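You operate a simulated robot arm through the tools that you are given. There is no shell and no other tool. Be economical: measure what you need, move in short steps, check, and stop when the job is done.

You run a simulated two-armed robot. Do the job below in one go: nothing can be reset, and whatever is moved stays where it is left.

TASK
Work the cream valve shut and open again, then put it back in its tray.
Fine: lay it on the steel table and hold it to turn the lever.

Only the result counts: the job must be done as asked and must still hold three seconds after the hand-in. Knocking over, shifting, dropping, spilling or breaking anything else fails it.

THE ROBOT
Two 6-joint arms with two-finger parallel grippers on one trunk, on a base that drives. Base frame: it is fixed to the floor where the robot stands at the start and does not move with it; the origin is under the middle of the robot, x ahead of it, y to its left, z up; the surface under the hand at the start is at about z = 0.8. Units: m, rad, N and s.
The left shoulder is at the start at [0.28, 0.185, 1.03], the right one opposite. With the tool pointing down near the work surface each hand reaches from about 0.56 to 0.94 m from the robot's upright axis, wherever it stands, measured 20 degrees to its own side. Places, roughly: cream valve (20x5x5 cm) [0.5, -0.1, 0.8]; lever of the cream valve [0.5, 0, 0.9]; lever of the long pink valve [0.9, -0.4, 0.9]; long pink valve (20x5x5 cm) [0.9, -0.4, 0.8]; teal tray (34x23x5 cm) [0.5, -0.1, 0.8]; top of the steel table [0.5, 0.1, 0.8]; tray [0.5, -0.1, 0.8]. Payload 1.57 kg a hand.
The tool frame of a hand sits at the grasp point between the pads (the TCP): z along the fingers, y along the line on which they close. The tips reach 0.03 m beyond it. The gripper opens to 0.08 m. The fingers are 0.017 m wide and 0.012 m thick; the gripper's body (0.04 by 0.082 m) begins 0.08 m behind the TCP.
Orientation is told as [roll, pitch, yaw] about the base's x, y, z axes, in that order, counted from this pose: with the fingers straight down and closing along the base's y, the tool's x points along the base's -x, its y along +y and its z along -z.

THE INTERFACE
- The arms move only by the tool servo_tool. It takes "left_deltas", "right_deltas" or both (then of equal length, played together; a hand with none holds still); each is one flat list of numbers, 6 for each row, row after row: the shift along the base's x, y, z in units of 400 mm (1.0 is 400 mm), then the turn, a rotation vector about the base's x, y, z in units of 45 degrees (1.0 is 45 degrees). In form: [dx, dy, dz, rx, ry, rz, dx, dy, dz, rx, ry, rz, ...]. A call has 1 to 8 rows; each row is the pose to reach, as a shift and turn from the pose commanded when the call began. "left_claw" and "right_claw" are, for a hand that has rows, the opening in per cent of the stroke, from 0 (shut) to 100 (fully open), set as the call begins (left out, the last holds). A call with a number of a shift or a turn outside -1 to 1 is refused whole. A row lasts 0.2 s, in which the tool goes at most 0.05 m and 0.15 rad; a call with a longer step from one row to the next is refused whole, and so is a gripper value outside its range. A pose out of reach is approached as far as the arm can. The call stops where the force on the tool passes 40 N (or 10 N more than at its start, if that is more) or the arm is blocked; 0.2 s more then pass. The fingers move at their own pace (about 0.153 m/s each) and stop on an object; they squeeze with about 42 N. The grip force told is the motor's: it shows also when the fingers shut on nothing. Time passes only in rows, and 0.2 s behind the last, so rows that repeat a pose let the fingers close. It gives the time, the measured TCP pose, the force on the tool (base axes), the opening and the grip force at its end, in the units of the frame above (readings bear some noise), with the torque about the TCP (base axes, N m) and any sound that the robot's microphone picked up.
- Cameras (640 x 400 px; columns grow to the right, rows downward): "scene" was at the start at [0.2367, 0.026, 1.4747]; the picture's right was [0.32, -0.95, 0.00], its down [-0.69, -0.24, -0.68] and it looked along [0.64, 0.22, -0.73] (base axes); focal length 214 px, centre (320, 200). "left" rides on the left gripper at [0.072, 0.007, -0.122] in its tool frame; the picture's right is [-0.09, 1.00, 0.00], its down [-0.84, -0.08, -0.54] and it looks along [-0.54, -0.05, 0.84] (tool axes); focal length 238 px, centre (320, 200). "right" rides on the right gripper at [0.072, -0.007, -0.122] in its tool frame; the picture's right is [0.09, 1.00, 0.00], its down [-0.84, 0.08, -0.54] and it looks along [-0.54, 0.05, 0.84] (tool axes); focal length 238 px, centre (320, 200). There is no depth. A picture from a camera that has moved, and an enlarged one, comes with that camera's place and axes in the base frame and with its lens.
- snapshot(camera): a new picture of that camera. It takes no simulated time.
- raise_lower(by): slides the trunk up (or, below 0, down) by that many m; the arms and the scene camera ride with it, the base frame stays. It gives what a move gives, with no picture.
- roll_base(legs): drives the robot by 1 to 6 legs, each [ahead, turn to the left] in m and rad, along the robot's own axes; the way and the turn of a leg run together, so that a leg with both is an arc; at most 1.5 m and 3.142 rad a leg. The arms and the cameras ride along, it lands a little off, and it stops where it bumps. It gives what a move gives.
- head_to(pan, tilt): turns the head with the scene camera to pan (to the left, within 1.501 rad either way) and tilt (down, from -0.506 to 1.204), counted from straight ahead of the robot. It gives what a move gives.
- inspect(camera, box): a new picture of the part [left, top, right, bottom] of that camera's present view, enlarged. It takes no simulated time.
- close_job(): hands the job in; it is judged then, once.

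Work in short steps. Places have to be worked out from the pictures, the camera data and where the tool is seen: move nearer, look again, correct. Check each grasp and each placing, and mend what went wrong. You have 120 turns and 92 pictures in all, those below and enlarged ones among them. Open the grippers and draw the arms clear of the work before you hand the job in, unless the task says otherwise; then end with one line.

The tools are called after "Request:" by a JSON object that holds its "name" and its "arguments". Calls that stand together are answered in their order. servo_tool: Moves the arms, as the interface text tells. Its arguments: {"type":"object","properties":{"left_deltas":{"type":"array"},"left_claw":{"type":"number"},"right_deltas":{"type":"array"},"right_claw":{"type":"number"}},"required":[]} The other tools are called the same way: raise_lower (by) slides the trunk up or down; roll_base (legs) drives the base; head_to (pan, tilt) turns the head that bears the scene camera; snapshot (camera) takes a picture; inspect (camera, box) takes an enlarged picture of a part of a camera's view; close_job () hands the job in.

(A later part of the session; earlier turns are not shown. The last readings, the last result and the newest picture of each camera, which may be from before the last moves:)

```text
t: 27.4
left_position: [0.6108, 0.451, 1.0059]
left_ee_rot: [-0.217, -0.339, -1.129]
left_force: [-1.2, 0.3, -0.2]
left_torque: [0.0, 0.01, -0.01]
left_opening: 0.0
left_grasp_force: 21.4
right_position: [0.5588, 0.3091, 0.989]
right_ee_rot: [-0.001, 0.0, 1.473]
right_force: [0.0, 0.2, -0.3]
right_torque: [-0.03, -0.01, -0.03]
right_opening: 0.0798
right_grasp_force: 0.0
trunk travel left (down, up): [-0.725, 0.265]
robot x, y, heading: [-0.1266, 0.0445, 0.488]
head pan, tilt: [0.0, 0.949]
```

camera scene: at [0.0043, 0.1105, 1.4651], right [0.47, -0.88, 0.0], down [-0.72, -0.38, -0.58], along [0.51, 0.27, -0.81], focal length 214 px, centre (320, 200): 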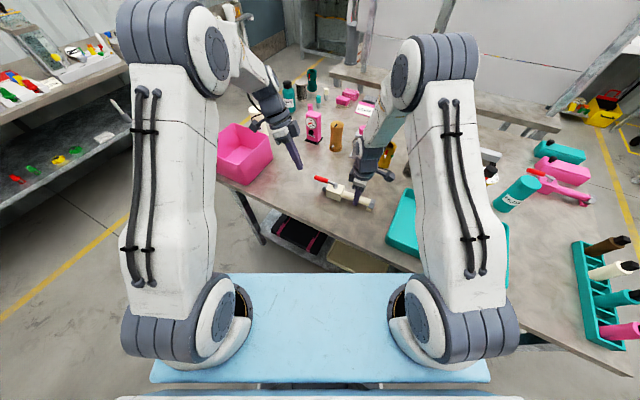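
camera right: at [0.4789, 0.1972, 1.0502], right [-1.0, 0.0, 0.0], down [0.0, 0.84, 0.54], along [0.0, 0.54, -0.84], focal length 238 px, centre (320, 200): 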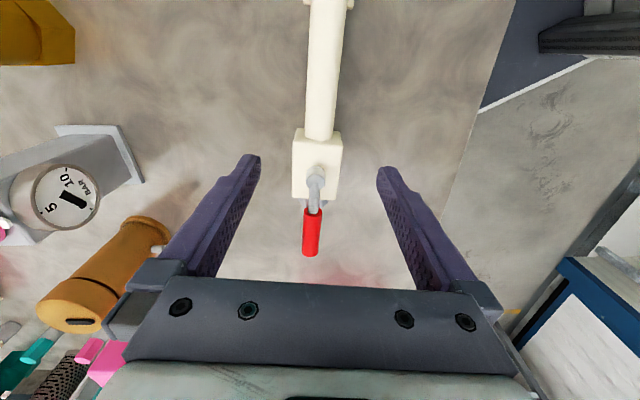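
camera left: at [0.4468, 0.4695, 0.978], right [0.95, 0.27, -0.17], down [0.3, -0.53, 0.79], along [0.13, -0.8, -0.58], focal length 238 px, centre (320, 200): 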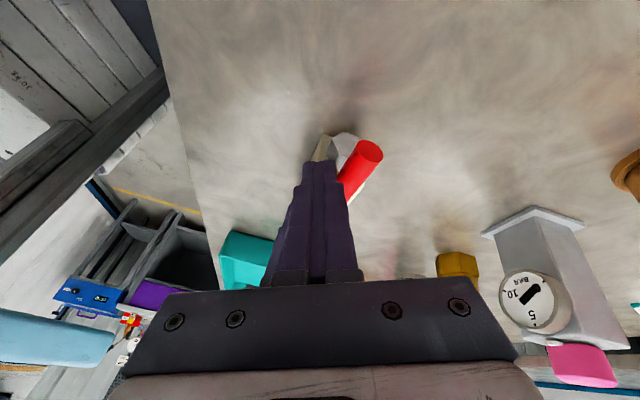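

Now I bring the right hand back over the block at (0.4815, 0.268) and lower it astride to z≈0.839, drawing the left hand a bit back from the far items.

Request:
{"name": "servo_tool", "arguments": {"right_deltas": [-0.09, -0.05, 0, 0, 0, 0.01, -0.193, -0.103, 0, 0, 0, 0.03, -0.193, -0.103, -0.09, 0, 0, 0.03, -0.193, -0.103, -0.19, 0, 0, 0.03], "left_deltas": [-0.06, -0.02, 0, 0, 0, 0, -0.1, -0.04, 0, 0, 0, 0, -0.1, -0.04, 0, 0, 0, 0, -0.1, -0.04, 0, 0, 0, 0]}}

Request:
{"name": "snapshot", "arguments": {"camera": "right"}}

Request:
{"name": "snapshot", "arguments": {"camera": "scene"}}

```text
t: 28.4
left_position: [0.57, 0.4359, 1.0054]
left_ee_rot: [-0.216, -0.337, -1.13]
left_force: [-0.3, 0.0, 0.2]
left_torque: [0.01, 0.0, 0.0]
left_opening: 0.0002
left_grasp_force: 21.6
right_position: [0.4807, 0.268, 0.9158]
right_ee_rot: [0.0, -0.001, 1.495]
right_force: [-1.0, -0.2, -0.2]
right_torque: [0.05, 0.02, 0.01]
right_opening: 0.0801
right_grasp_force: 0.1
trunk travel left (down, up): [-0.725, 0.265]
robot x, y, heading: [-0.1238, 0.0463, 0.489]
head pan, tilt: [0.0, 0.949]
```

```text
58 pictures are left
camera right: at [0.4827, 0.1977, 1.036], right [-1.0, -0.02, 0.0], down [-0.01, 0.84, 0.54], along [-0.01, 0.54, -0.84], focal length 238 px, centre (320, 200)
```

right: 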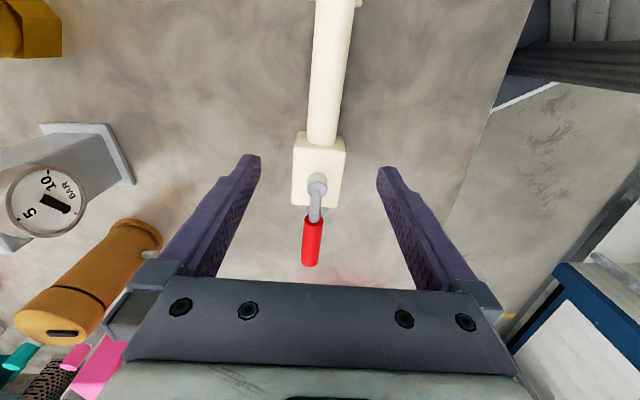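

```text
57 pictures are left
camera scene: at [0.0845, 0.1526, 1.465], right [0.47, -0.88, 0.0], down [-0.72, -0.38, -0.58], along [0.51, 0.27, -0.81], focal length 214 px, centre (320, 200)
```

scene: 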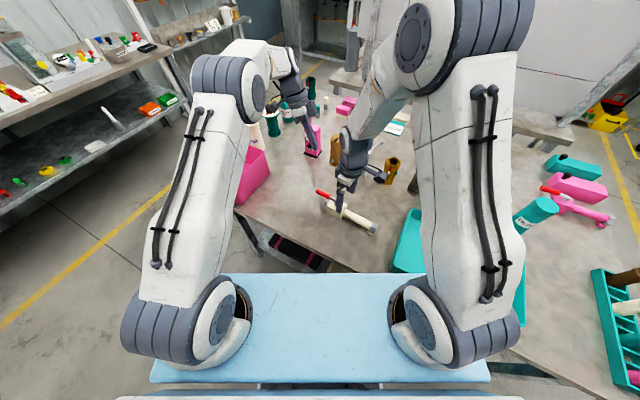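

The block is centred between the fingers. I lower to z≈0.839 and close on it.

Request:
{"name": "servo_tool", "arguments": {"right_deltas": [0, 0, -0.08, 0, 0, 0, 0, 0, -0.15, 0, 0, 0, 0, 0, -0.19, 0, 0, 0]}}

Request:
{"name": "servo_tool", "arguments": {"right_deltas": [0, 0, 0, 0, 0, 0, 0, 0, 0, 0, 0, 0, 0, 0, 0, 0, 0, 0], "right_claw": 0}}

Request:
{"name": "snapshot", "arguments": {"camera": "right"}}

Request:
{"name": "inspect", "arguments": {"camera": "scene", "box": [280, 140, 400, 240]}}

```text
t: 29.2
left_position: [0.5701, 0.436, 1.0043]
left_ee_rot: [-0.214, -0.336, -1.13]
left_force: [0.3, 0.5, -0.3]
left_torque: [0.02, 0.01, -0.03]
left_opening: 0.0002
left_grasp_force: 22.0
right_position: [0.48, 0.2687, 0.8396]
right_ee_rot: [-0.001, -0.001, 1.497]
right_force: [-0.1, -1.3, 0.0]
right_torque: [-0.03, -0.02, 0.0]
right_opening: 0.0799
right_grasp_force: 0.1
trunk travel left (down, up): [-0.725, 0.265]
robot x, y, heading: [-0.1245, 0.0406, 0.49]
head pan, tilt: [0.0, 0.949]
```

```text
t: 30.0
left_position: [0.57, 0.4369, 1.0054]
left_ee_rot: [-0.218, -0.337, -1.13]
left_force: [-0.9, 0.4, -0.1]
left_torque: [0.0, 0.02, 0.03]
left_opening: 0.0
left_grasp_force: 21.1
right_position: [0.481, 0.2694, 0.8385]
right_ee_rot: [0.0, -0.002, 1.496]
right_force: [-0.1, -0.6, 0.0]
right_torque: [0.08, -0.01, -0.01]
right_opening: 0.0459
right_grasp_force: 41.9
trunk travel left (down, up): [-0.725, 0.265]
robot x, y, heading: [-0.1214, 0.0434, 0.49]
head pan, tilt: [0.0, 0.949]
```

```text
56 pictures are left
camera right: at [0.4831, 0.1982, 0.9608], right [-1.0, -0.02, 0.0], down [-0.01, 0.84, 0.54], along [-0.01, 0.54, -0.84], focal length 238 px, centre (320, 200)
```

right: 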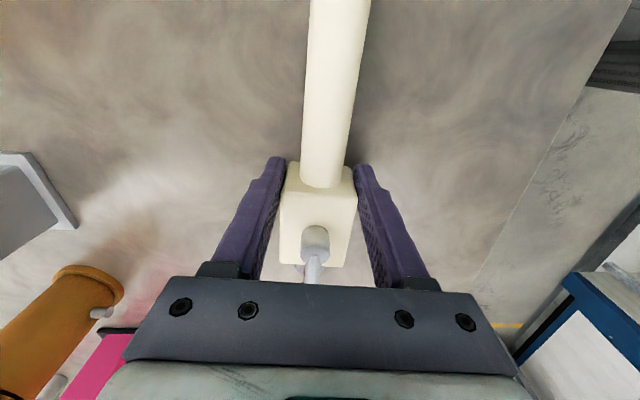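

```text
4.00 times, centred on (340, 190) of scene
camera zoom: at [0.0848, 0.1528, 1.4649], right [0.47, -0.88, 0.0], down [-0.72, -0.38, -0.58], along [0.51, 0.27, -0.81], focal length 858 px, centre (240, 240)
```

zoom: 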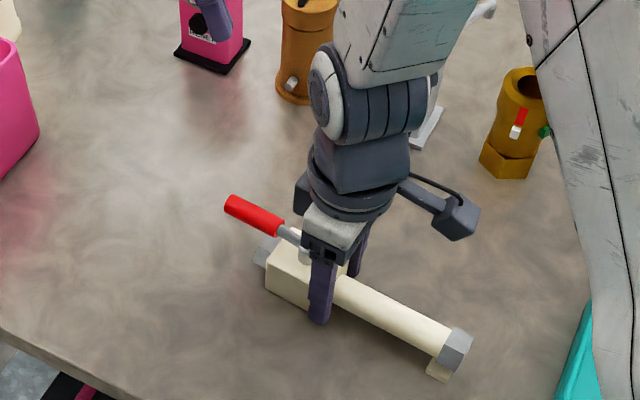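

The block is held firmly (46 mm). Now I bring the left fingers down on the far (+x) side of the lever, with a gap.

Request:
{"name": "servo_tool", "arguments": {"left_deltas": [-0.02, -0.08, -0.08, 0, 0, 0, -0.06, -0.15, -0.17, 0, 0, 0, -0.075, -0.2, -0.25, 0, 0, 0, -0.075, -0.2, -0.287, 0, 0, 0]}}

Request:
{"name": "snapshot", "arguments": {"camera": "left"}}

Request:
{"name": "inspect", "arguments": {"camera": "scene", "box": [280, 140, 400, 240]}}

```text
t: 31.0
left_position: [0.5402, 0.3571, 0.891]
left_ee_rot: [-0.213, -0.339, -1.13]
left_force: [0.2, -0.7, 0.9]
left_torque: [0.03, 0.0, -0.03]
left_opening: 0.0
left_grasp_force: 21.3
right_position: [0.4811, 0.2693, 0.8398]
right_ee_rot: [0.0, -0.001, 1.495]
right_force: [-1.6, 0.7, -0.5]
right_torque: [0.0, -0.01, 0.01]
right_opening: 0.0458
right_grasp_force: 42.3
trunk travel left (down, up): [-0.725, 0.265]
robot x, y, heading: [-0.1197, 0.0435, 0.486]
head pan, tilt: [0.0, 0.949]
```

```text
54 pictures are left
camera left: at [0.523, 0.4681, 0.9787], right [0.95, 0.27, -0.17], down [0.3, -0.53, 0.79], along [0.13, -0.8, -0.58], focal length 238 px, centre (320, 200)
```

left: 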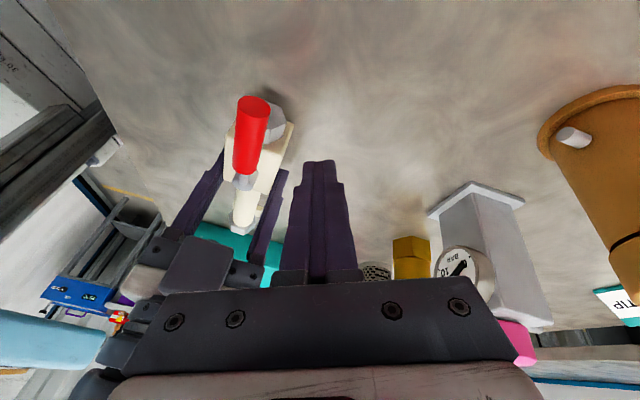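

```text
4.00 times, centred on (340, 190) of scene
camera zoom: at [0.0849, 0.1528, 1.4649], right [0.47, -0.88, 0.0], down [-0.72, -0.38, -0.58], along [0.51, 0.27, -0.81], focal length 858 px, centre (240, 240)
```

zoom: 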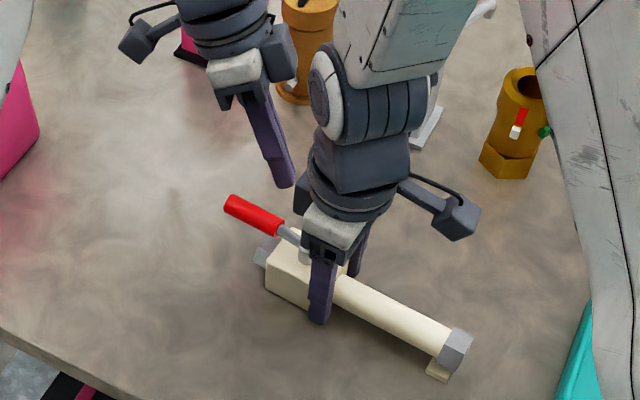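

Positions are good. I push toward -x (counter-clockwise) through the first part of the turn.

Request:
{"name": "servo_tool", "arguments": {"left_deltas": [-0.05, -0.005, 0, 0, 0, 0, -0.0825, -0.0075, 0, 0, 0, 0, -0.095, -0.004, 0, 0, 0, 0, -0.106, 0, 0, 0, 0, 0, -0.122, 0.002, 0, 0, 0, 0, -0.138, 0.004, 0, 0, 0, 0]}}

Request:
{"name": "snapshot", "arguments": {"camera": "left"}}

Request:
{"name": "inspect", "arguments": {"camera": "scene", "box": [280, 140, 400, 240]}}

```text
t: 32.4
left_position: [0.485, 0.3591, 0.8895]
left_ee_rot: [-0.215, -0.34, -1.129]
left_force: [1.7, -0.3, -0.4]
left_torque: [-0.03, -0.06, 0.01]
left_opening: 0.0
left_grasp_force: 20.7
right_position: [0.4801, 0.2689, 0.8397]
right_ee_rot: [-0.001, 0.0, 1.495]
right_force: [-1.1, 1.1, 0.1]
right_torque: [0.05, -0.05, 0.13]
right_opening: 0.0459
right_grasp_force: 42.2
trunk travel left (down, up): [-0.725, 0.265]
robot x, y, heading: [-0.122, 0.0391, 0.492]
head pan, tilt: [0.0, 0.949]
```

```text
52 pictures are left
camera left: at [0.4687, 0.4689, 0.9783], right [0.95, 0.27, -0.17], down [0.3, -0.53, 0.79], along [0.13, -0.8, -0.58], focal length 238 px, centre (320, 200)
```

left: 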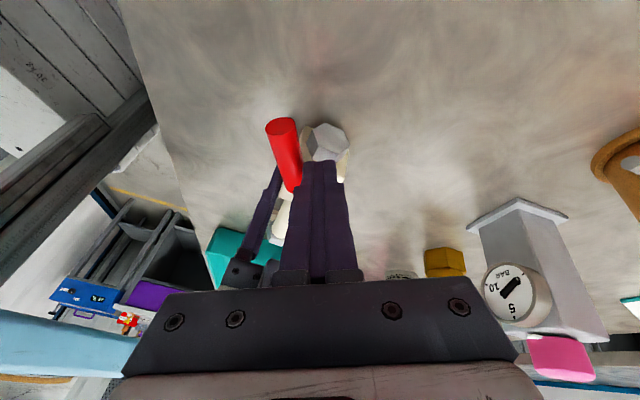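

```text
4.00 times, centred on (340, 190) of scene
camera zoom: at [0.085, 0.1528, 1.4649], right [0.47, -0.88, 0.0], down [-0.72, -0.38, -0.58], along [0.51, 0.27, -0.81], focal length 858 px, centre (240, 240)
```

zoom: 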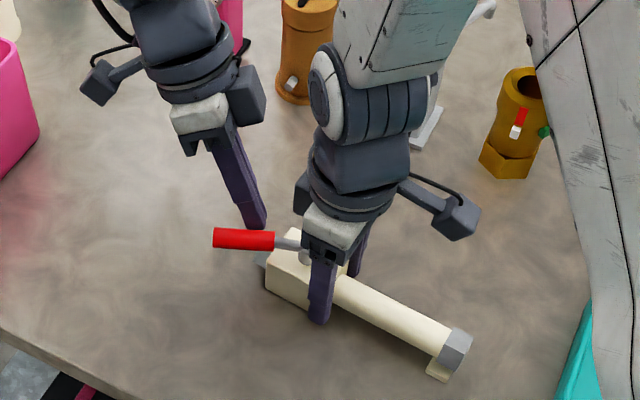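

The lever turns freely this way. I follow the arc to nearly the full quarter turn.

Request:
{"name": "servo_tool", "arguments": {"left_deltas": [-0.033, -0.002, 0, 0, 0, 0, -0.065, -0.01, 0, 0, 0, 0, -0.094, -0.025, 0, 0, 0, 0, -0.12, -0.045, 0, 0, 0, 0, -0.1415, -0.0695, 0, 0, 0, 0, -0.153, -0.09, 0, 0, 0, 0]}}

Request:
{"name": "snapshot", "arguments": {"camera": "left"}}

Request:
{"name": "inspect", "arguments": {"camera": "scene", "box": [280, 140, 400, 240]}}

```text
t: 33.8
left_position: [0.4254, 0.3241, 0.8903]
left_ee_rot: [-0.207, -0.335, -1.128]
left_force: [10.2, 18.1, -4.2]
left_torque: [0.5, -0.3, 0.08]
left_opening: 0.0001
left_grasp_force: 21.3
right_position: [0.4788, 0.2661, 0.8387]
right_ee_rot: [0.005, 0.007, 1.498]
right_force: [-12.8, -16.8, 10.4]
right_torque: [-0.08, -0.11, 1.16]
right_opening: 0.046
right_grasp_force: 41.9
trunk travel left (down, up): [-0.725, 0.265]
robot x, y, heading: [-0.1213, 0.0422, 0.487]
head pan, tilt: [0.0, 0.949]
```

```text
50 pictures are left
camera left: at [0.4081, 0.4349, 0.9787], right [0.95, 0.28, -0.16], down [0.29, -0.54, 0.79], along [0.13, -0.8, -0.59], focal length 238 px, centre (320, 200)
```

left: 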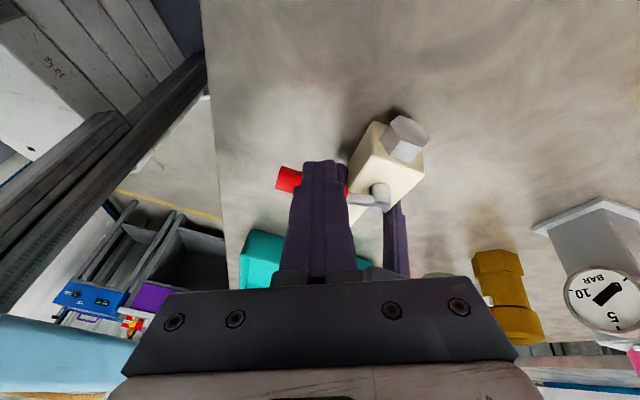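

```text
4.00 times, centred on (340, 190) of scene
camera zoom: at [0.0845, 0.1528, 1.4652], right [0.47, -0.88, 0.0], down [-0.72, -0.38, -0.58], along [0.51, 0.27, -0.81], focal length 858 px, centre (240, 240)
```

zoom: 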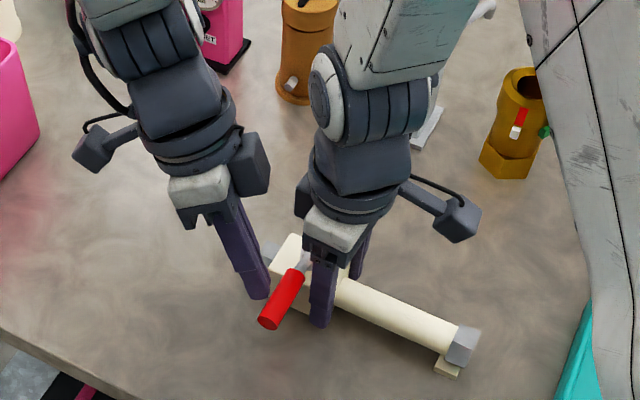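

About 20 N now: either the stop or the lever touching the right finger. I zoom in to judge the lever angle against the body.

Request:
{"name": "inspect", "arguments": {"camera": "scene", "box": [330, 190, 380, 230]}}

Request:
{"name": "inspect", "arguments": {"camera": "left", "box": [260, 100, 440, 220]}}

Request:
{"name": "snapshot", "arguments": {"camera": "right"}}

```text
10.00 times, centred on (355, 210) of scene
camera zoom: at [0.0845, 0.1528, 1.4652], right [0.47, -0.88, 0.0], down [-0.72, -0.38, -0.58], along [0.51, 0.27, -0.81], focal length 2145 px, centre (-30, 100)
```

zoom: 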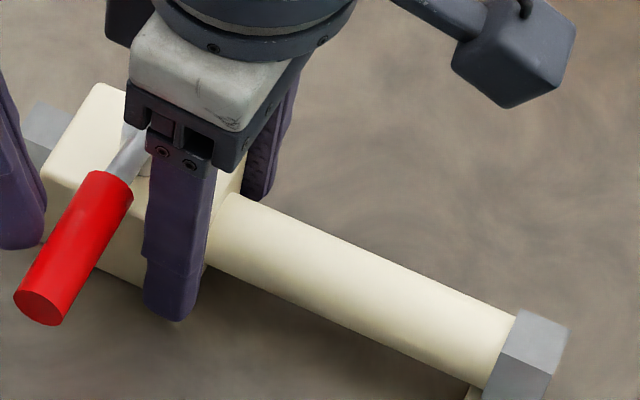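

```text
3.33 times, centred on (350, 160) of left
camera zoom: at [0.4081, 0.4349, 0.9787], right [0.95, 0.28, -0.16], down [0.29, -0.54, 0.79], along [0.13, -0.8, -0.59], focal length 794 px, centre (220, 333)
```

zoom: 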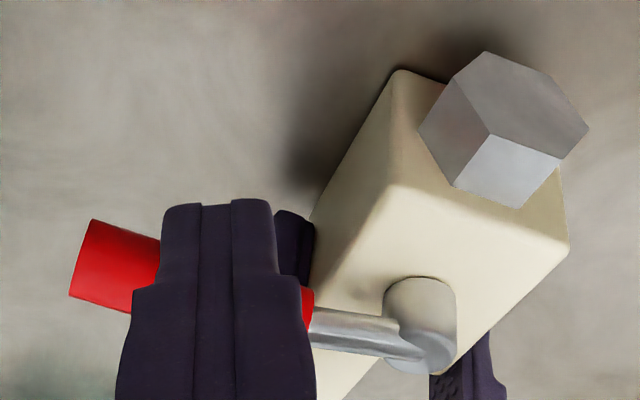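

```text
46 pictures are left
camera right: at [0.4818, 0.1969, 0.9613], right [-1.0, -0.02, 0.01], down [-0.01, 0.84, 0.54], along [-0.02, 0.54, -0.84], focal length 238 px, centre (320, 200)
```

right: 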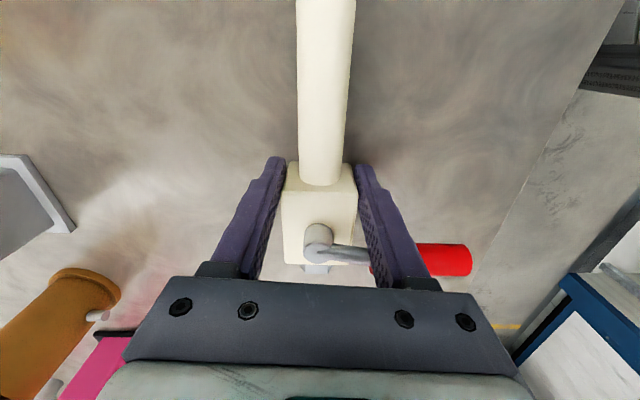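

The lever is at ~90° to the body with a clear gap to the right finger, so it's at its shut stop. Now I withdraw the left hand (+y, then up), untilting it, to come back on the other side of the lever.

Request:
{"name": "servo_tool", "arguments": {"left_deltas": [0, 0.06, 0, 0, 0, 0, 0, 0.12, 0.08, 0.12, 0, 0, 0, 0.14, 0.18, 0.25, 0, 0, 0, 0.14, 0.28, 0.38, 0, 0, 0, 0.14, 0.35, 0.5, 0, 0]}}

Request:
{"name": "servo_tool", "arguments": {"left_deltas": [-0.02, 0, 0, 0, 0, 0.167, -0.04, 0, 0, 0, 0, 0.333, -0.06, 0, 0, 0, 0, 0.5, -0.08, 0, 0, 0, 0, 0.667, -0.1, 0, 0, 0, 0, 0.833, -0.12, 0, 0, 0, 0, 1.0]}}

Request:
{"name": "servo_tool", "arguments": {"left_deltas": [0, -0.02, 0, 0, -0.15, 0, 0, -0.04, 0, 0, -0.3, 0, 0, -0.06, 0, 0, -0.45, 0]}}

Request:
{"name": "inspect", "arguments": {"camera": "scene", "box": [240, 120, 440, 240]}}

```text
t: 35.0
left_position: [0.4243, 0.379, 1.0292]
left_ee_rot: [-0.05, 0.022, -1.156]
left_force: [-0.6, 0.4, -0.8]
left_torque: [0.02, -0.01, 0.02]
left_opening: 0.0001
left_grasp_force: 21.5
right_position: [0.4806, 0.2695, 0.8398]
right_ee_rot: [-0.002, -0.001, 1.496]
right_force: [-0.3, 0.1, 0.2]
right_torque: [0.04, -0.01, -0.02]
right_opening: 0.0463
right_grasp_force: 41.9
trunk travel left (down, up): [-0.725, 0.265]
robot x, y, heading: [-0.1196, 0.0425, 0.49]
head pan, tilt: [0.0, 0.949]
```

```text
t: 36.4
left_position: [0.3749, 0.3788, 1.0306]
left_ee_rot: [-0.053, 0.018, -0.366]
left_force: [0.3, 0.2, -0.2]
left_torque: [-0.02, 0.02, -0.02]
left_opening: 0.0
left_grasp_force: 21.1
right_position: [0.4809, 0.2693, 0.8393]
right_ee_rot: [-0.002, -0.001, 1.497]
right_force: [-0.1, -0.7, 0.3]
right_torque: [0.05, 0.01, 0.02]
right_opening: 0.0459
right_grasp_force: 41.3
trunk travel left (down, up): [-0.725, 0.265]
robot x, y, heading: [-0.125, 0.0427, 0.484]
head pan, tilt: [0.0, 0.949]
```

```text
t: 37.2
left_position: [0.3771, 0.3561, 1.0311]
left_ee_rot: [0.083, -0.309, -0.389]
left_force: [1.1, 0.2, -0.1]
left_torque: [0.02, 0.0, -0.02]
left_opening: 0.0
left_grasp_force: 21.1
right_position: [0.481, 0.2689, 0.8398]
right_ee_rot: [-0.001, 0.001, 1.498]
right_force: [-0.3, 0.4, 0.4]
right_torque: [0.01, -0.02, 0.02]
right_opening: 0.0464
right_grasp_force: 41.8
trunk travel left (down, up): [-0.725, 0.265]
robot x, y, heading: [-0.12, 0.0459, 0.489]
head pan, tilt: [0.0, 0.949]
```

```text
3.20 times, centred on (340, 180) of scene
camera zoom: at [0.085, 0.1528, 1.4649], right [0.47, -0.88, 0.0], down [-0.72, -0.38, -0.58], along [0.51, 0.27, -0.81], focal length 686 px, centre (256, 264)
```

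zoom: 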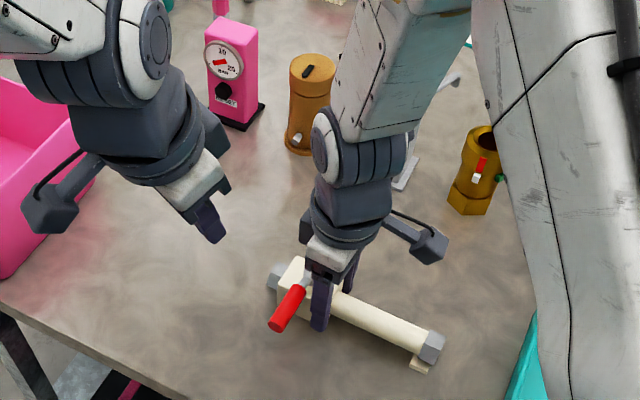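

The lever is visibly square to the body. I move the left hand over to y≈0.245, at x≈0.385, still high, and look before descending.

Request:
{"name": "servo_tool", "arguments": {"left_deltas": [-0.01, -0.09, 0, 0, 0, 0, -0.01, -0.18, 0, 0, 0, 0, 0, -0.275, -0.04, 0, 0, 0, 0.03, -0.275, -0.1, 0, 0, 0]}}

Request:
{"name": "snapshot", "arguments": {"camera": "left"}}

Request:
{"name": "inspect", "arguments": {"camera": "scene", "box": [240, 120, 440, 240]}}

```text
t: 38.2
left_position: [0.3887, 0.2458, 0.9924]
left_ee_rot: [0.08, -0.311, -0.389]
left_force: [0.6, 0.3, -0.2]
left_torque: [0.03, -0.02, -0.03]
left_opening: 0.0001
left_grasp_force: 21.4
right_position: [0.4803, 0.2691, 0.8388]
right_ee_rot: [0.0, 0.001, 1.495]
right_force: [-0.2, -0.1, 0.6]
right_torque: [0.02, -0.03, 0.01]
right_opening: 0.0462
right_grasp_force: 42.6
trunk travel left (down, up): [-0.725, 0.265]
robot x, y, heading: [-0.1214, 0.0453, 0.487]
head pan, tilt: [0.0, 0.949]
```

```text
44 pictures are left
camera left: at [0.289, 0.2827, 1.0878], right [0.44, 0.89, 0.1], down [0.54, -0.35, 0.76], along [0.72, -0.28, -0.64], focal length 238 px, centre (320, 200)
```

left: 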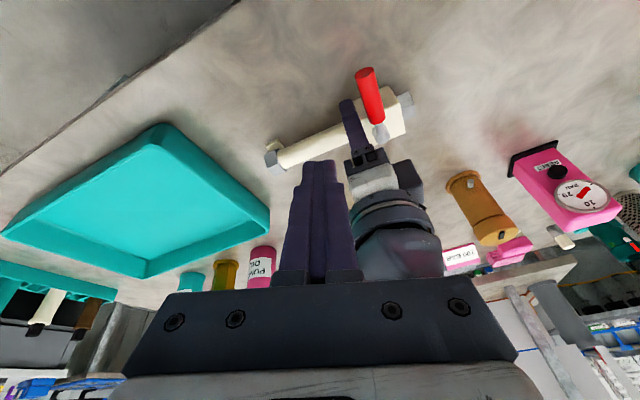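

```text
3.20 times, centred on (340, 180) of scene
camera zoom: at [0.0846, 0.1527, 1.465], right [0.47, -0.88, 0.0], down [-0.72, -0.38, -0.58], along [0.51, 0.27, -0.81], focal length 686 px, centre (256, 264)
```

zoom: 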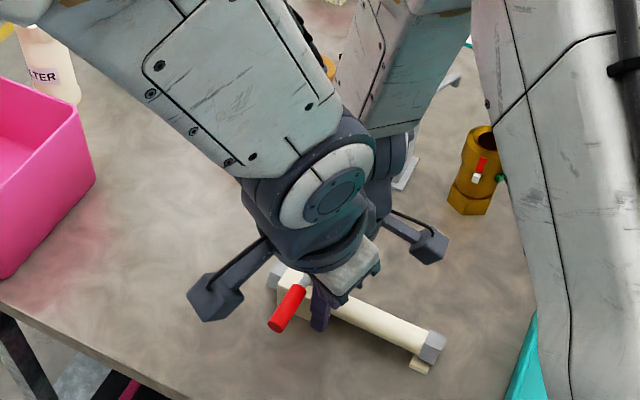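

The left fingers are on the right (-y) side of the lever and wrists look ~12 cm apart. I descend carefully to z≈0.89 just short of touching.

Request:
{"name": "servo_tool", "arguments": {"left_deltas": [0.005, 0, -0.06, 0, 0, 0, 0.01, 0, -0.12, 0, 0, 0, 0.02, 0, -0.19, 0, 0, 0, 0.034, 0, -0.253, 0, 0, 0]}}

Request:
{"name": "snapshot", "arguments": {"camera": "left"}}

Request:
{"name": "snapshot", "arguments": {"camera": "right"}}

```text
t: 39.2
left_position: [0.3994, 0.256, 0.8878]
left_ee_rot: [0.045, -0.295, -0.127]
left_force: [-0.2, -2.2, 0.4]
left_torque: [0.12, 0.09, 0.04]
left_opening: 0.0
left_grasp_force: 21.0
left hand out of reach, approached as far as the arm can: row 3
right_position: [0.4815, 0.2689, 0.84]
right_ee_rot: [0.001, -0.002, 1.496]
right_force: [0.6, 0.7, -0.1]
right_torque: [0.01, -0.05, -0.02]
right_opening: 0.0463
right_grasp_force: 41.8
trunk travel left (down, up): [-0.725, 0.265]
robot x, y, heading: [-0.1201, 0.045, 0.489]
head pan, tilt: [0.0, 0.949]
```

```text
42 pictures are left
camera left: at [0.2946, 0.2701, 0.9843], right [0.2, 0.98, 0.07], down [0.62, -0.18, 0.76], along [0.75, -0.11, -0.65], focal length 238 px, centre (320, 200)
```

left: 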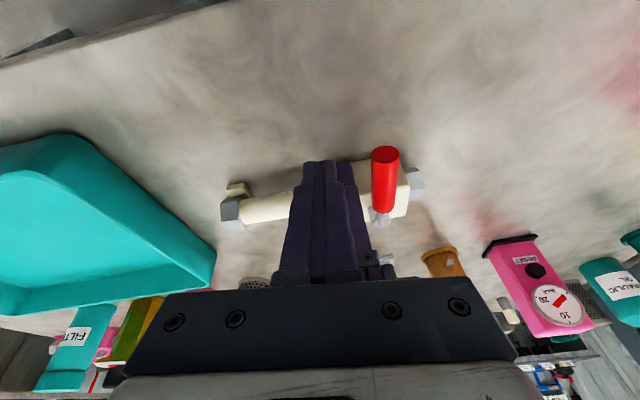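

```text
41 pictures are left
camera right: at [0.483, 0.1983, 0.9611], right [-1.0, -0.02, 0.0], down [-0.01, 0.84, 0.54], along [-0.01, 0.54, -0.84], focal length 238 px, centre (320, 200)
```

right: 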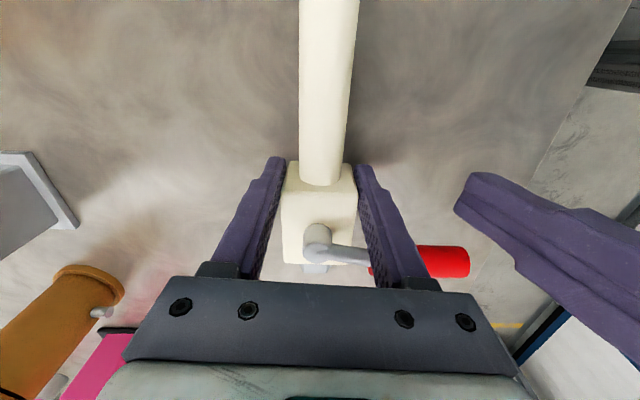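

The fingers are just right of the lever at its height. I push +y and follow the reverse arc most of the way, watching the force.

Request:
{"name": "servo_tool", "arguments": {"left_deltas": [0.002, 0.03, 0, 0, 0, 0, 0.004, 0.05, 0, 0, 0, 0, 0.006, 0.076, 0, 0, 0, 0, 0.008, 0.102, 0, 0, 0, 0, 0.012, 0.128, 0, 0, 0, 0, 0.018, 0.153, 0, 0, 0, 0]}}

Request:
{"name": "snapshot", "arguments": {"camera": "left"}}

```text
t: 40.6
left_position: [0.4144, 0.2934, 0.8982]
left_ee_rot: [0.096, -0.294, -0.387]
left_force: [-0.7, -0.1, 0.7]
left_torque: [-0.02, -0.01, 0.0]
left_opening: 0.0001
left_grasp_force: 21.3
left hand out of reach, approached as far as the arm can: row 3, 4, 5, 6
right_position: [0.4804, 0.2701, 0.839]
right_ee_rot: [-0.001, 0.001, 1.495]
right_force: [-0.2, 0.2, -0.9]
right_torque: [0.04, -0.03, -0.02]
right_opening: 0.046
right_grasp_force: 42.4
trunk travel left (down, up): [-0.725, 0.265]
robot x, y, heading: [-0.1207, 0.0421, 0.487]
head pan, tilt: [0.0, 0.949]
```

```text
40 pictures are left
camera left: at [0.316, 0.3287, 0.9949], right [0.43, 0.89, 0.12], down [0.55, -0.36, 0.75], along [0.72, -0.26, -0.65], focal length 238 px, centre (320, 200)
```

left: 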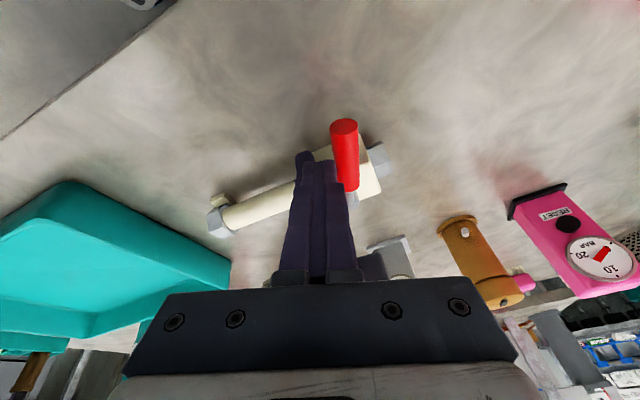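

The lever has begun to come back; that spot is at the arm's near reach limit, but the rest of the arc runs outward, so I continue along it.

Request:
{"name": "servo_tool", "arguments": {"left_deltas": [0.006, 0.023, 0, 0, 0, 0, 0.0255, 0.0455, 0, 0, 0, 0, 0.043, 0.065, 0, 0, 0, 0, 0.063, 0.081, 0, 0, 0, 0, 0.08, 0.09, 0, 0, 0, 0]}}

Request:
{"name": "snapshot", "arguments": {"camera": "left"}}

Request:
{"name": "snapshot", "arguments": {"camera": "right"}}

```text
t: 41.8
left_position: [0.4282, 0.3303, 0.8862]
left_ee_rot: [0.066, -0.275, -0.387]
left_force: [-4.1, 0.6, -1.3]
left_torque: [0.04, 0.13, 0.08]
left_opening: 0.0
left_grasp_force: 20.7
left hand out of reach, approached as far as the arm can: row 1, 2, 3, 4, 5
right_position: [0.481, 0.2679, 0.8396]
right_ee_rot: [0.001, -0.003, 1.495]
right_force: [3.3, -1.5, 0.0]
right_torque: [0.15, 0.16, -0.24]
right_opening: 0.0462
right_grasp_force: 41.7
trunk travel left (down, up): [-0.725, 0.265]
robot x, y, heading: [-0.1172, 0.0396, 0.488]
head pan, tilt: [0.0, 0.949]
```

```text
39 pictures are left
camera left: at [0.332, 0.3672, 0.9858], right [0.44, 0.89, 0.09], down [0.57, -0.35, 0.74], along [0.69, -0.28, -0.66], focal length 238 px, centre (320, 200)
```

left: 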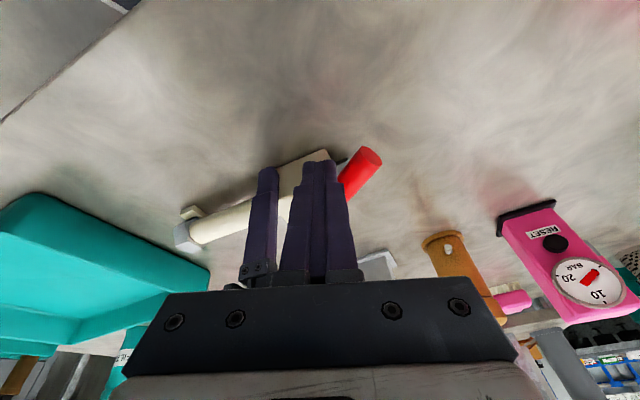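

```text
38 pictures are left
camera right: at [0.4834, 0.1983, 0.9612], right [-1.0, -0.02, 0.0], down [-0.01, 0.84, 0.54], along [-0.01, 0.54, -0.84], focal length 238 px, centre (320, 200)
```

right: 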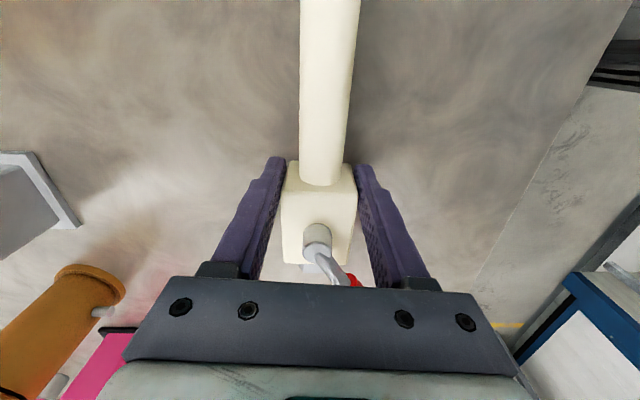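

Lever is about two thirds back. I back off slightly and change the lean from -x to +y, which gets the arm out of its near-reach limit, before finishing the push.

Request:
{"name": "servo_tool", "arguments": {"left_deltas": [-0.04, -0.02, 0, 0, 0, 0, -0.08, -0.045, 0, 0, 0, 0, -0.08, -0.045, 0, -0.11, 0.11, 0, -0.08, -0.045, 0, -0.22, 0.22, 0, -0.08, -0.045, 0, -0.33, 0.33, 0, -0.08, -0.045, 0, -0.44, 0.4, 0]}}

Request:
{"name": "snapshot", "arguments": {"camera": "left"}}

Request:
{"name": "inspect", "arguments": {"camera": "scene", "box": [240, 120, 440, 240]}}

```text
t: 43.2
left_position: [0.395, 0.3121, 0.8885]
left_ee_rot: [-0.363, -0.124, -0.291]
left_force: [0.2, 0.0, 0.4]
left_torque: [0.0, -0.03, -0.04]
left_opening: 0.0
left_grasp_force: 22.0
left hand out of reach, approached as far as the arm can: row 1, 3, 4
right_position: [0.4824, 0.2689, 0.8393]
right_ee_rot: [0.0, 0.001, 1.496]
right_force: [-0.9, 0.6, 0.1]
right_torque: [-0.47, 0.13, -0.13]
right_opening: 0.0461
right_grasp_force: 41.8
trunk travel left (down, up): [-0.725, 0.265]
robot x, y, heading: [-0.1233, 0.0442, 0.489]
head pan, tilt: [0.0, 0.949]
```

```text
37 pictures are left
camera left: at [0.3278, 0.3834, 0.9916], right [0.4, 0.85, -0.34], down [0.77, -0.1, 0.63], along [0.51, -0.51, -0.7], focal length 238 px, centre (320, 200)
```

left: 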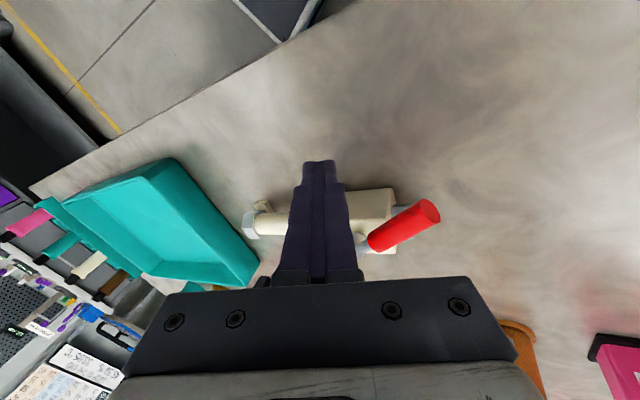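

```text
3.20 times, centred on (340, 180) of scene
camera zoom: at [0.0846, 0.1526, 1.4651], right [0.47, -0.88, 0.0], down [-0.72, -0.38, -0.58], along [0.51, 0.27, -0.81], focal length 686 px, centre (256, 264)
```

zoom: 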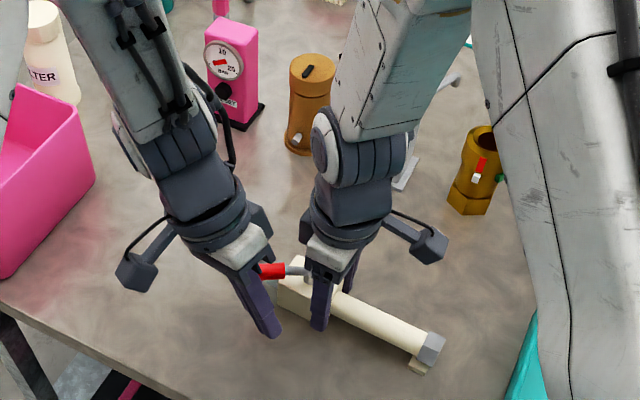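

Now in reach. I push on toward +x/+y along the arc to the open position.

Request:
{"name": "servo_tool", "arguments": {"left_deltas": [0.05, 0.03, 0, 0, 0, 0, 0.0925, 0.053, 0, 0, 0, 0, 0.111, 0.07, 0, 0, 0, 0, 0.13, 0.084, 0, 0, 0, 0, 0.15, 0.093, 0, 0, 0, 0, 0.166, 0.1, 0, 0, 0, 0]}}

Request:
{"name": "snapshot", "arguments": {"camera": "left"}}

Request:
{"name": "inspect", "arguments": {"camera": "scene", "box": [240, 120, 440, 240]}}

```text
t: 44.6
left_position: [0.4613, 0.3528, 0.8896]
left_ee_rot: [-0.36, -0.127, -0.291]
left_force: [-1.1, -1.0, 0.3]
left_torque: [-0.02, 0.08, 0.0]
left_opening: 0.0
left_grasp_force: 21.4
right_position: [0.4815, 0.2696, 0.8406]
right_ee_rot: [-0.001, -0.002, 1.496]
right_force: [2.8, 0.4, 0.9]
right_torque: [-0.67, 0.06, 0.16]
right_opening: 0.046
right_grasp_force: 42.0
trunk travel left (down, up): [-0.725, 0.265]
robot x, y, heading: [-0.1221, 0.0433, 0.489]
head pan, tilt: [0.0, 0.949]
```

```text
35 pictures are left
camera left: at [0.3938, 0.4243, 0.9916], right [0.4, 0.85, -0.34], down [0.77, -0.11, 0.63], along [0.51, -0.51, -0.7], focal length 238 px, centre (320, 200)
```

left: 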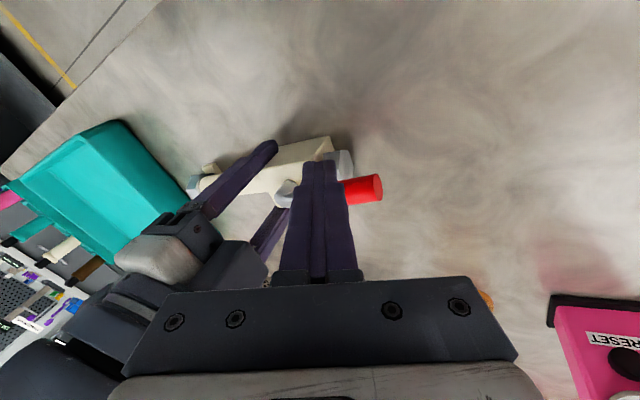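

```text
3.20 times, centred on (340, 180) of scene
camera zoom: at [0.0848, 0.1527, 1.4649], right [0.47, -0.88, 0.0], down [-0.72, -0.38, -0.58], along [0.51, 0.27, -0.81], focal length 686 px, centre (256, 264)
```

zoom: 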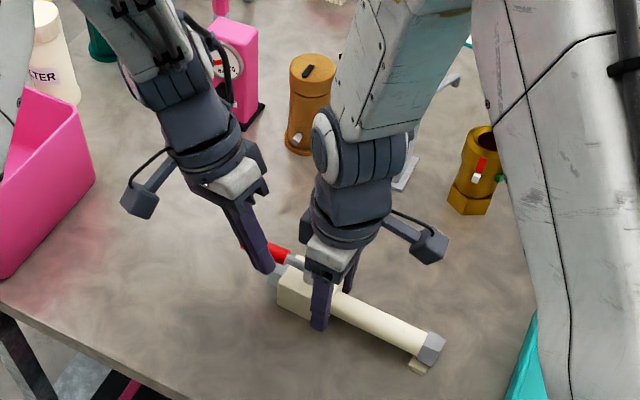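

Force is still small, so the open stop isn't yet met. I push a few mm more in small steps.

Request:
{"name": "servo_tool", "arguments": {"left_deltas": [0.01, 0.002, 0, 0, 0, 0, 0.02, 0.003, 0, 0, 0, 0]}}

Request:
{"name": "servo_tool", "arguments": {"left_deltas": [0.01, 0, 0, 0, 0, 0, 0.02, 0, 0, 0, 0, 0]}}

```text
t: 45.2
left_position: [0.4691, 0.3541, 0.8881]
left_ee_rot: [-0.361, -0.123, -0.293]
left_force: [-8.9, 3.2, 0.7]
left_torque: [0.05, 0.21, -0.01]
left_opening: 0.0
left_grasp_force: 21.1
right_position: [0.4812, 0.2688, 0.8398]
right_ee_rot: [0.0, 0.0, 1.492]
right_force: [9.3, -2.0, 0.0]
right_torque: [0.03, 0.2, -0.77]
right_opening: 0.0458
right_grasp_force: 42.2
trunk travel left (down, up): [-0.725, 0.265]
robot x, y, heading: [-0.1253, 0.0448, 0.49]
head pan, tilt: [0.0, 0.949]
```

```text
t: 45.8
left_position: [0.4772, 0.3547, 0.8878]
left_ee_rot: [-0.361, -0.125, -0.294]
left_force: [-15.9, 11.5, -2.8]
left_torque: [0.27, 0.37, -0.03]
left_opening: 0.0
left_grasp_force: 21.1
right_position: [0.4817, 0.2689, 0.8398]
right_ee_rot: [0.002, -0.001, 1.494]
right_force: [15.9, -10.7, -0.2]
right_torque: [0.46, 0.4, -1.25]
right_opening: 0.0465
right_grasp_force: 41.8
trunk travel left (down, up): [-0.725, 0.265]
robot x, y, heading: [-0.1279, 0.045, 0.49]
head pan, tilt: [0.0, 0.949]
```

Force has risen to about 20 N: the open stop. I draw the left hand off (-x, then up and away) and check the lever's angle.

Request:
{"name": "servo_tool", "arguments": {"left_deltas": [-0.06, 0, 0, 0, 0, 0, -0.12, 0.03, 0.03, 0, 0, 0, -0.14, 0.09, 0.12, 0, 0, 0, -0.16, 0.15, 0.21, 0, 0, 0, -0.18, 0.22, 0.3, 0, 0, 0, -0.2, 0.3, 0.36, 0, 0, 0]}}

Request:
{"name": "snapshot", "arguments": {"camera": "left"}}

Request:
{"name": "inspect", "arguments": {"camera": "scene", "box": [300, 170, 390, 240]}}

```text
t: 47.2
left_position: [0.3982, 0.4733, 1.0337]
left_ee_rot: [-0.36, -0.127, -0.292]
left_force: [-0.4, -0.1, 0.5]
left_torque: [0.0, 0.02, -0.03]
left_opening: 0.0001
left_grasp_force: 20.7
right_position: [0.4819, 0.2695, 0.8396]
right_ee_rot: [-0.001, 0.001, 1.496]
right_force: [-1.0, 1.5, 1.1]
right_torque: [-0.28, 0.03, -0.04]
right_opening: 0.0464
right_grasp_force: 42.2
trunk travel left (down, up): [-0.725, 0.265]
robot x, y, heading: [-0.1205, 0.0447, 0.489]
head pan, tilt: [0.0, 0.949]
```

```text
33 pictures are left
camera left: at [0.3315, 0.5458, 1.1361], right [0.4, 0.85, -0.34], down [0.77, -0.11, 0.64], along [0.51, -0.51, -0.7], focal length 238 px, centre (320, 200)
```

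left: 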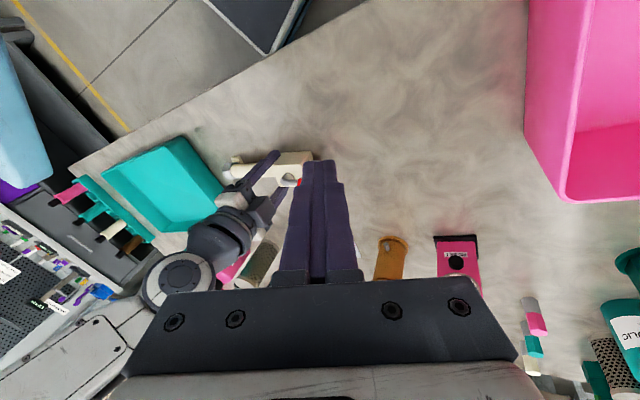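

```text
5.71 times, centred on (345, 205) of scene
camera zoom: at [0.0848, 0.1526, 1.4649], right [0.47, -0.88, 0.0], down [-0.72, -0.38, -0.58], along [0.51, 0.27, -0.81], focal length 1226 px, centre (177, 171)
```

zoom: 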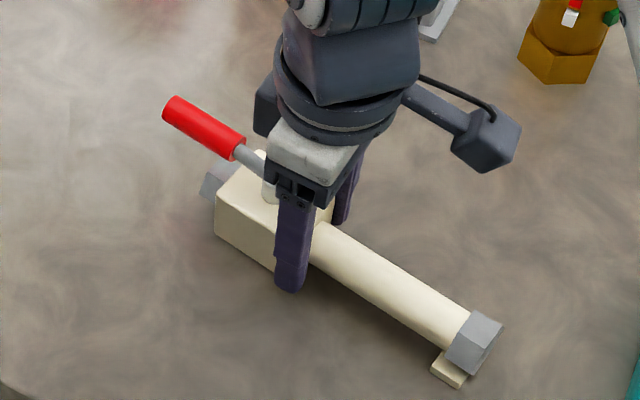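

The lever lies along the body again: open. I lift the valve straight up 0.12 m in the block grip (near its balance point), raising the left hand out of the way too.

Request:
{"name": "servo_tool", "arguments": {"right_deltas": [0, 0, 0.03, 0, 0, 0, 0, 0, 0.1, 0, 0, 0, 0, 0, 0.2, 0, 0, 0, 0, 0, 0.3, 0, 0, 0, 0, 0, 0.3, 0, 0, 0], "left_deltas": [-0.03, 0.03, 0.08, 0, 0, 0, -0.06, 0.06, 0.16, 0, 0, 0, -0.09, 0.06, 0.24, 0, 0, 0, -0.12, 0.06, 0.32, 0, 0, 0, -0.15, 0.06, 0.4, 0, 0, 0]}}

Request:
{"name": "snapshot", "arguments": {"camera": "scene"}}

```text
t: 48.4
left_position: [0.3382, 0.4983, 1.195]
left_ee_rot: [-0.362, -0.126, -0.291]
left_force: [-0.4, -0.7, -0.1]
left_torque: [-0.01, -0.02, -0.03]
left_opening: 0.0
left_grasp_force: 21.4
right_position: [0.4812, 0.2704, 0.9579]
right_ee_rot: [-0.001, -0.001, 1.496]
right_force: [0.5, 0.2, -4.5]
right_torque: [0.0, -0.01, -0.02]
right_opening: 0.0464
right_grasp_force: 41.9
trunk travel left (down, up): [-0.725, 0.265]
robot x, y, heading: [-0.1222, 0.0428, 0.489]
head pan, tilt: [0.0, 0.949]
```

```text
31 pictures are left
camera scene: at [0.0848, 0.1527, 1.4649], right [0.47, -0.88, 0.0], down [-0.72, -0.38, -0.58], along [0.51, 0.27, -0.81], focal length 214 px, centre (320, 200)
```

scene: 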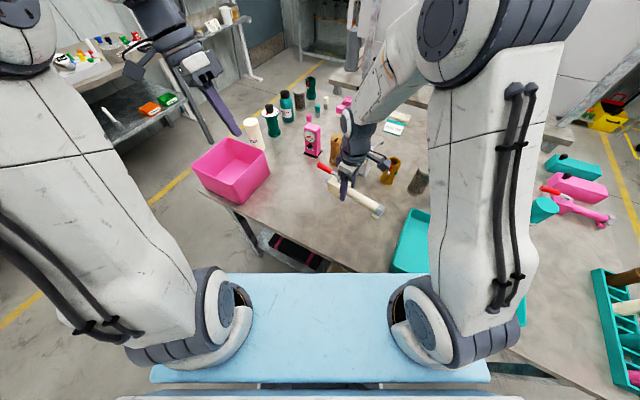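

The valve hangs balanced. I roll back 0.07 m and turn -0.49 rad so that it swings over the tray.

Request:
{"name": "roll_base", "arguments": {"legs": [[-0.07, 0.0], [0.0, -0.49]]}}

Request:
{"name": "snapshot", "arguments": {"camera": "scene"}}

```text
t: 50.8
left_position: [0.4366, 0.1957, 1.1939]
left_ee_rot: [-0.361, -0.126, -0.782]
left_force: [0.5, -0.7, 0.6]
left_torque: [0.0, 0.01, -0.01]
left_opening: 0.0002
left_grasp_force: 21.6
right_position: [0.4559, -0.0739, 0.9582]
right_ee_rot: [0.001, 0.001, 1.006]
right_force: [0.4, 0.0, -5.3]
right_torque: [0.04, 0.0, 0.01]
right_opening: 0.0461
right_grasp_force: 41.6
trunk travel left (down, up): [-0.725, 0.265]
robot x, y, heading: [-0.1841, 0.0092, -0.001]
head pan, tilt: [0.0, 0.949]
```

```text
30 pictures are left
camera scene: at [0.0508, 0.0103, 1.4649], right [0.0, -1.0, 0.0], down [-0.81, 0.0, -0.58], along [0.58, 0.0, -0.81], focal length 214 px, centre (320, 200)
```

scene: 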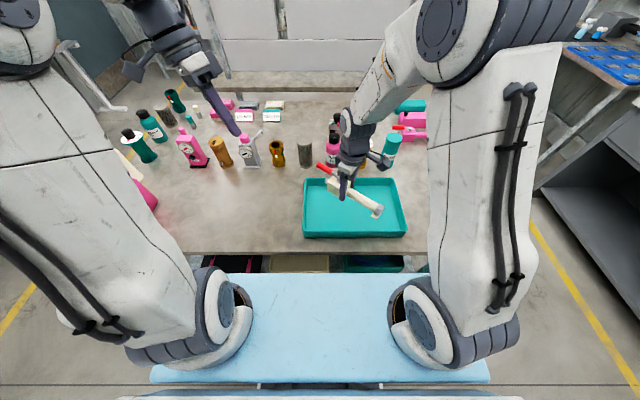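

I turn the hand +0.64 rad back to the original orientation and centre it at (0.48, -0.073), still high.

Request:
{"name": "servo_tool", "arguments": {"right_deltas": [0.012, 0, 0, 0, 0, 0.163, 0.024, 0, 0, 0, 0, 0.326, 0.036, 0, 0, 0, 0, 0.489, 0.048, 0.001, 0, 0, 0, 0.651, 0.06, 0.002, 0, 0, 0, 0.814]}}

Request:
{"name": "snapshot", "arguments": {"camera": "right"}}

Request:
{"name": "inspect", "arguments": {"camera": "scene", "box": [280, 140, 430, 250]}}

```text
t: 52.0
left_position: [0.4369, 0.196, 1.1952]
left_ee_rot: [-0.362, -0.126, -0.783]
left_force: [0.2, 0.1, 0.9]
left_torque: [-0.04, -0.02, 0.0]
left_opening: 0.0
left_grasp_force: 21.3
right_position: [0.4811, -0.0723, 0.959]
right_ee_rot: [0.0, 0.0, 1.647]
right_force: [-0.4, -0.2, -4.9]
right_torque: [0.02, -0.03, -0.01]
right_opening: 0.0464
right_grasp_force: 42.3
trunk travel left (down, up): [-0.725, 0.265]
robot x, y, heading: [-0.1837, 0.0096, 0.0]
head pan, tilt: [0.0, 0.949]
```

```text
29 pictures are left
camera right: at [0.4936, -0.1418, 1.0796], right [-0.99, -0.17, 0.0], down [-0.14, 0.83, 0.54], along [-0.09, 0.53, -0.84], focal length 238 px, centre (320, 200)
```

right: 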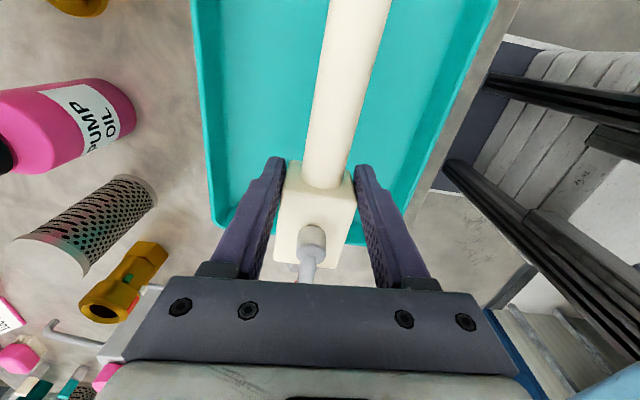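

```text
3.64 times, centred on (355, 195) of scene
camera zoom: at [0.0508, 0.0101, 1.4649], right [0.0, -1.0, 0.0], down [-0.81, 0.0, -0.58], along [0.58, 0.0, -0.81], focal length 780 px, centre (193, 218)
```

zoom: 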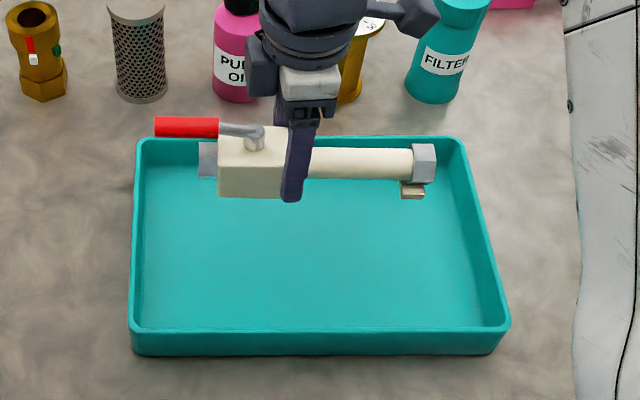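

Aligned over the tray. I lower to z≈0.852, then by small steps until contact (expected near 0.843).

Request:
{"name": "servo_tool", "arguments": {"right_deltas": [0, -0.002, -0.07, 0, 0, 0, 0, -0.002, -0.14, 0, 0, 0, 0, -0.002, -0.21, 0, 0, 0, 0, -0.002, -0.265, 0, 0, 0]}}

Request:
{"name": "servo_tool", "arguments": {"right_deltas": [0, 0, -0.006, 0, 0, 0, 0, 0, -0.013, 0, 0, 0, 0, 0, -0.018, 0, 0, 0]}}

Request:
{"name": "inspect", "arguments": {"camera": "scene", "box": [280, 140, 430, 250]}}

```text
t: 53.0
left_position: [0.4371, 0.1957, 1.195]
left_ee_rot: [-0.36, -0.126, -0.781]
left_force: [-0.8, -0.1, -0.3]
left_torque: [0.03, -0.01, 0.01]
left_opening: 0.0
left_grasp_force: 21.1
right_position: [0.4819, -0.0731, 0.8525]
right_ee_rot: [0.0, 0.0, 1.645]
right_force: [0.3, 0.2, -4.4]
right_torque: [-0.03, -0.01, 0.0]
right_opening: 0.0463
right_grasp_force: 42.4
trunk travel left (down, up): [-0.725, 0.265]
robot x, y, heading: [-0.1825, 0.0097, -0.0]
head pan, tilt: [0.0, 0.949]
```

```text
t: 53.8
left_position: [0.437, 0.1956, 1.1954]
left_ee_rot: [-0.363, -0.126, -0.78]
left_force: [0.3, 0.0, -0.3]
left_torque: [0.0, 0.04, -0.02]
left_opening: 0.0
left_grasp_force: 21.0
right_position: [0.4809, -0.0735, 0.8454]
right_ee_rot: [0.0, 0.0, 1.645]
right_force: [-1.5, -0.6, 1.8]
right_torque: [-0.13, -0.05, -0.05]
right_opening: 0.0465
right_grasp_force: 41.2
trunk travel left (down, up): [-0.725, 0.265]
robot x, y, heading: [-0.1838, 0.0133, -0.0]
head pan, tilt: [0.0, 0.949]
```

```text
3.64 times, centred on (355, 195) of scene
camera zoom: at [0.0505, 0.0101, 1.4651], right [0.0, -1.0, 0.0], down [-0.81, 0.0, -0.58], along [0.58, 0.0, -0.81], focal length 780 px, centre (193, 218)
```

zoom: 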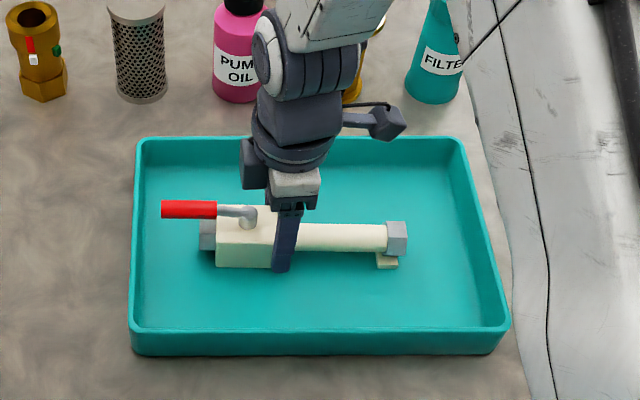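

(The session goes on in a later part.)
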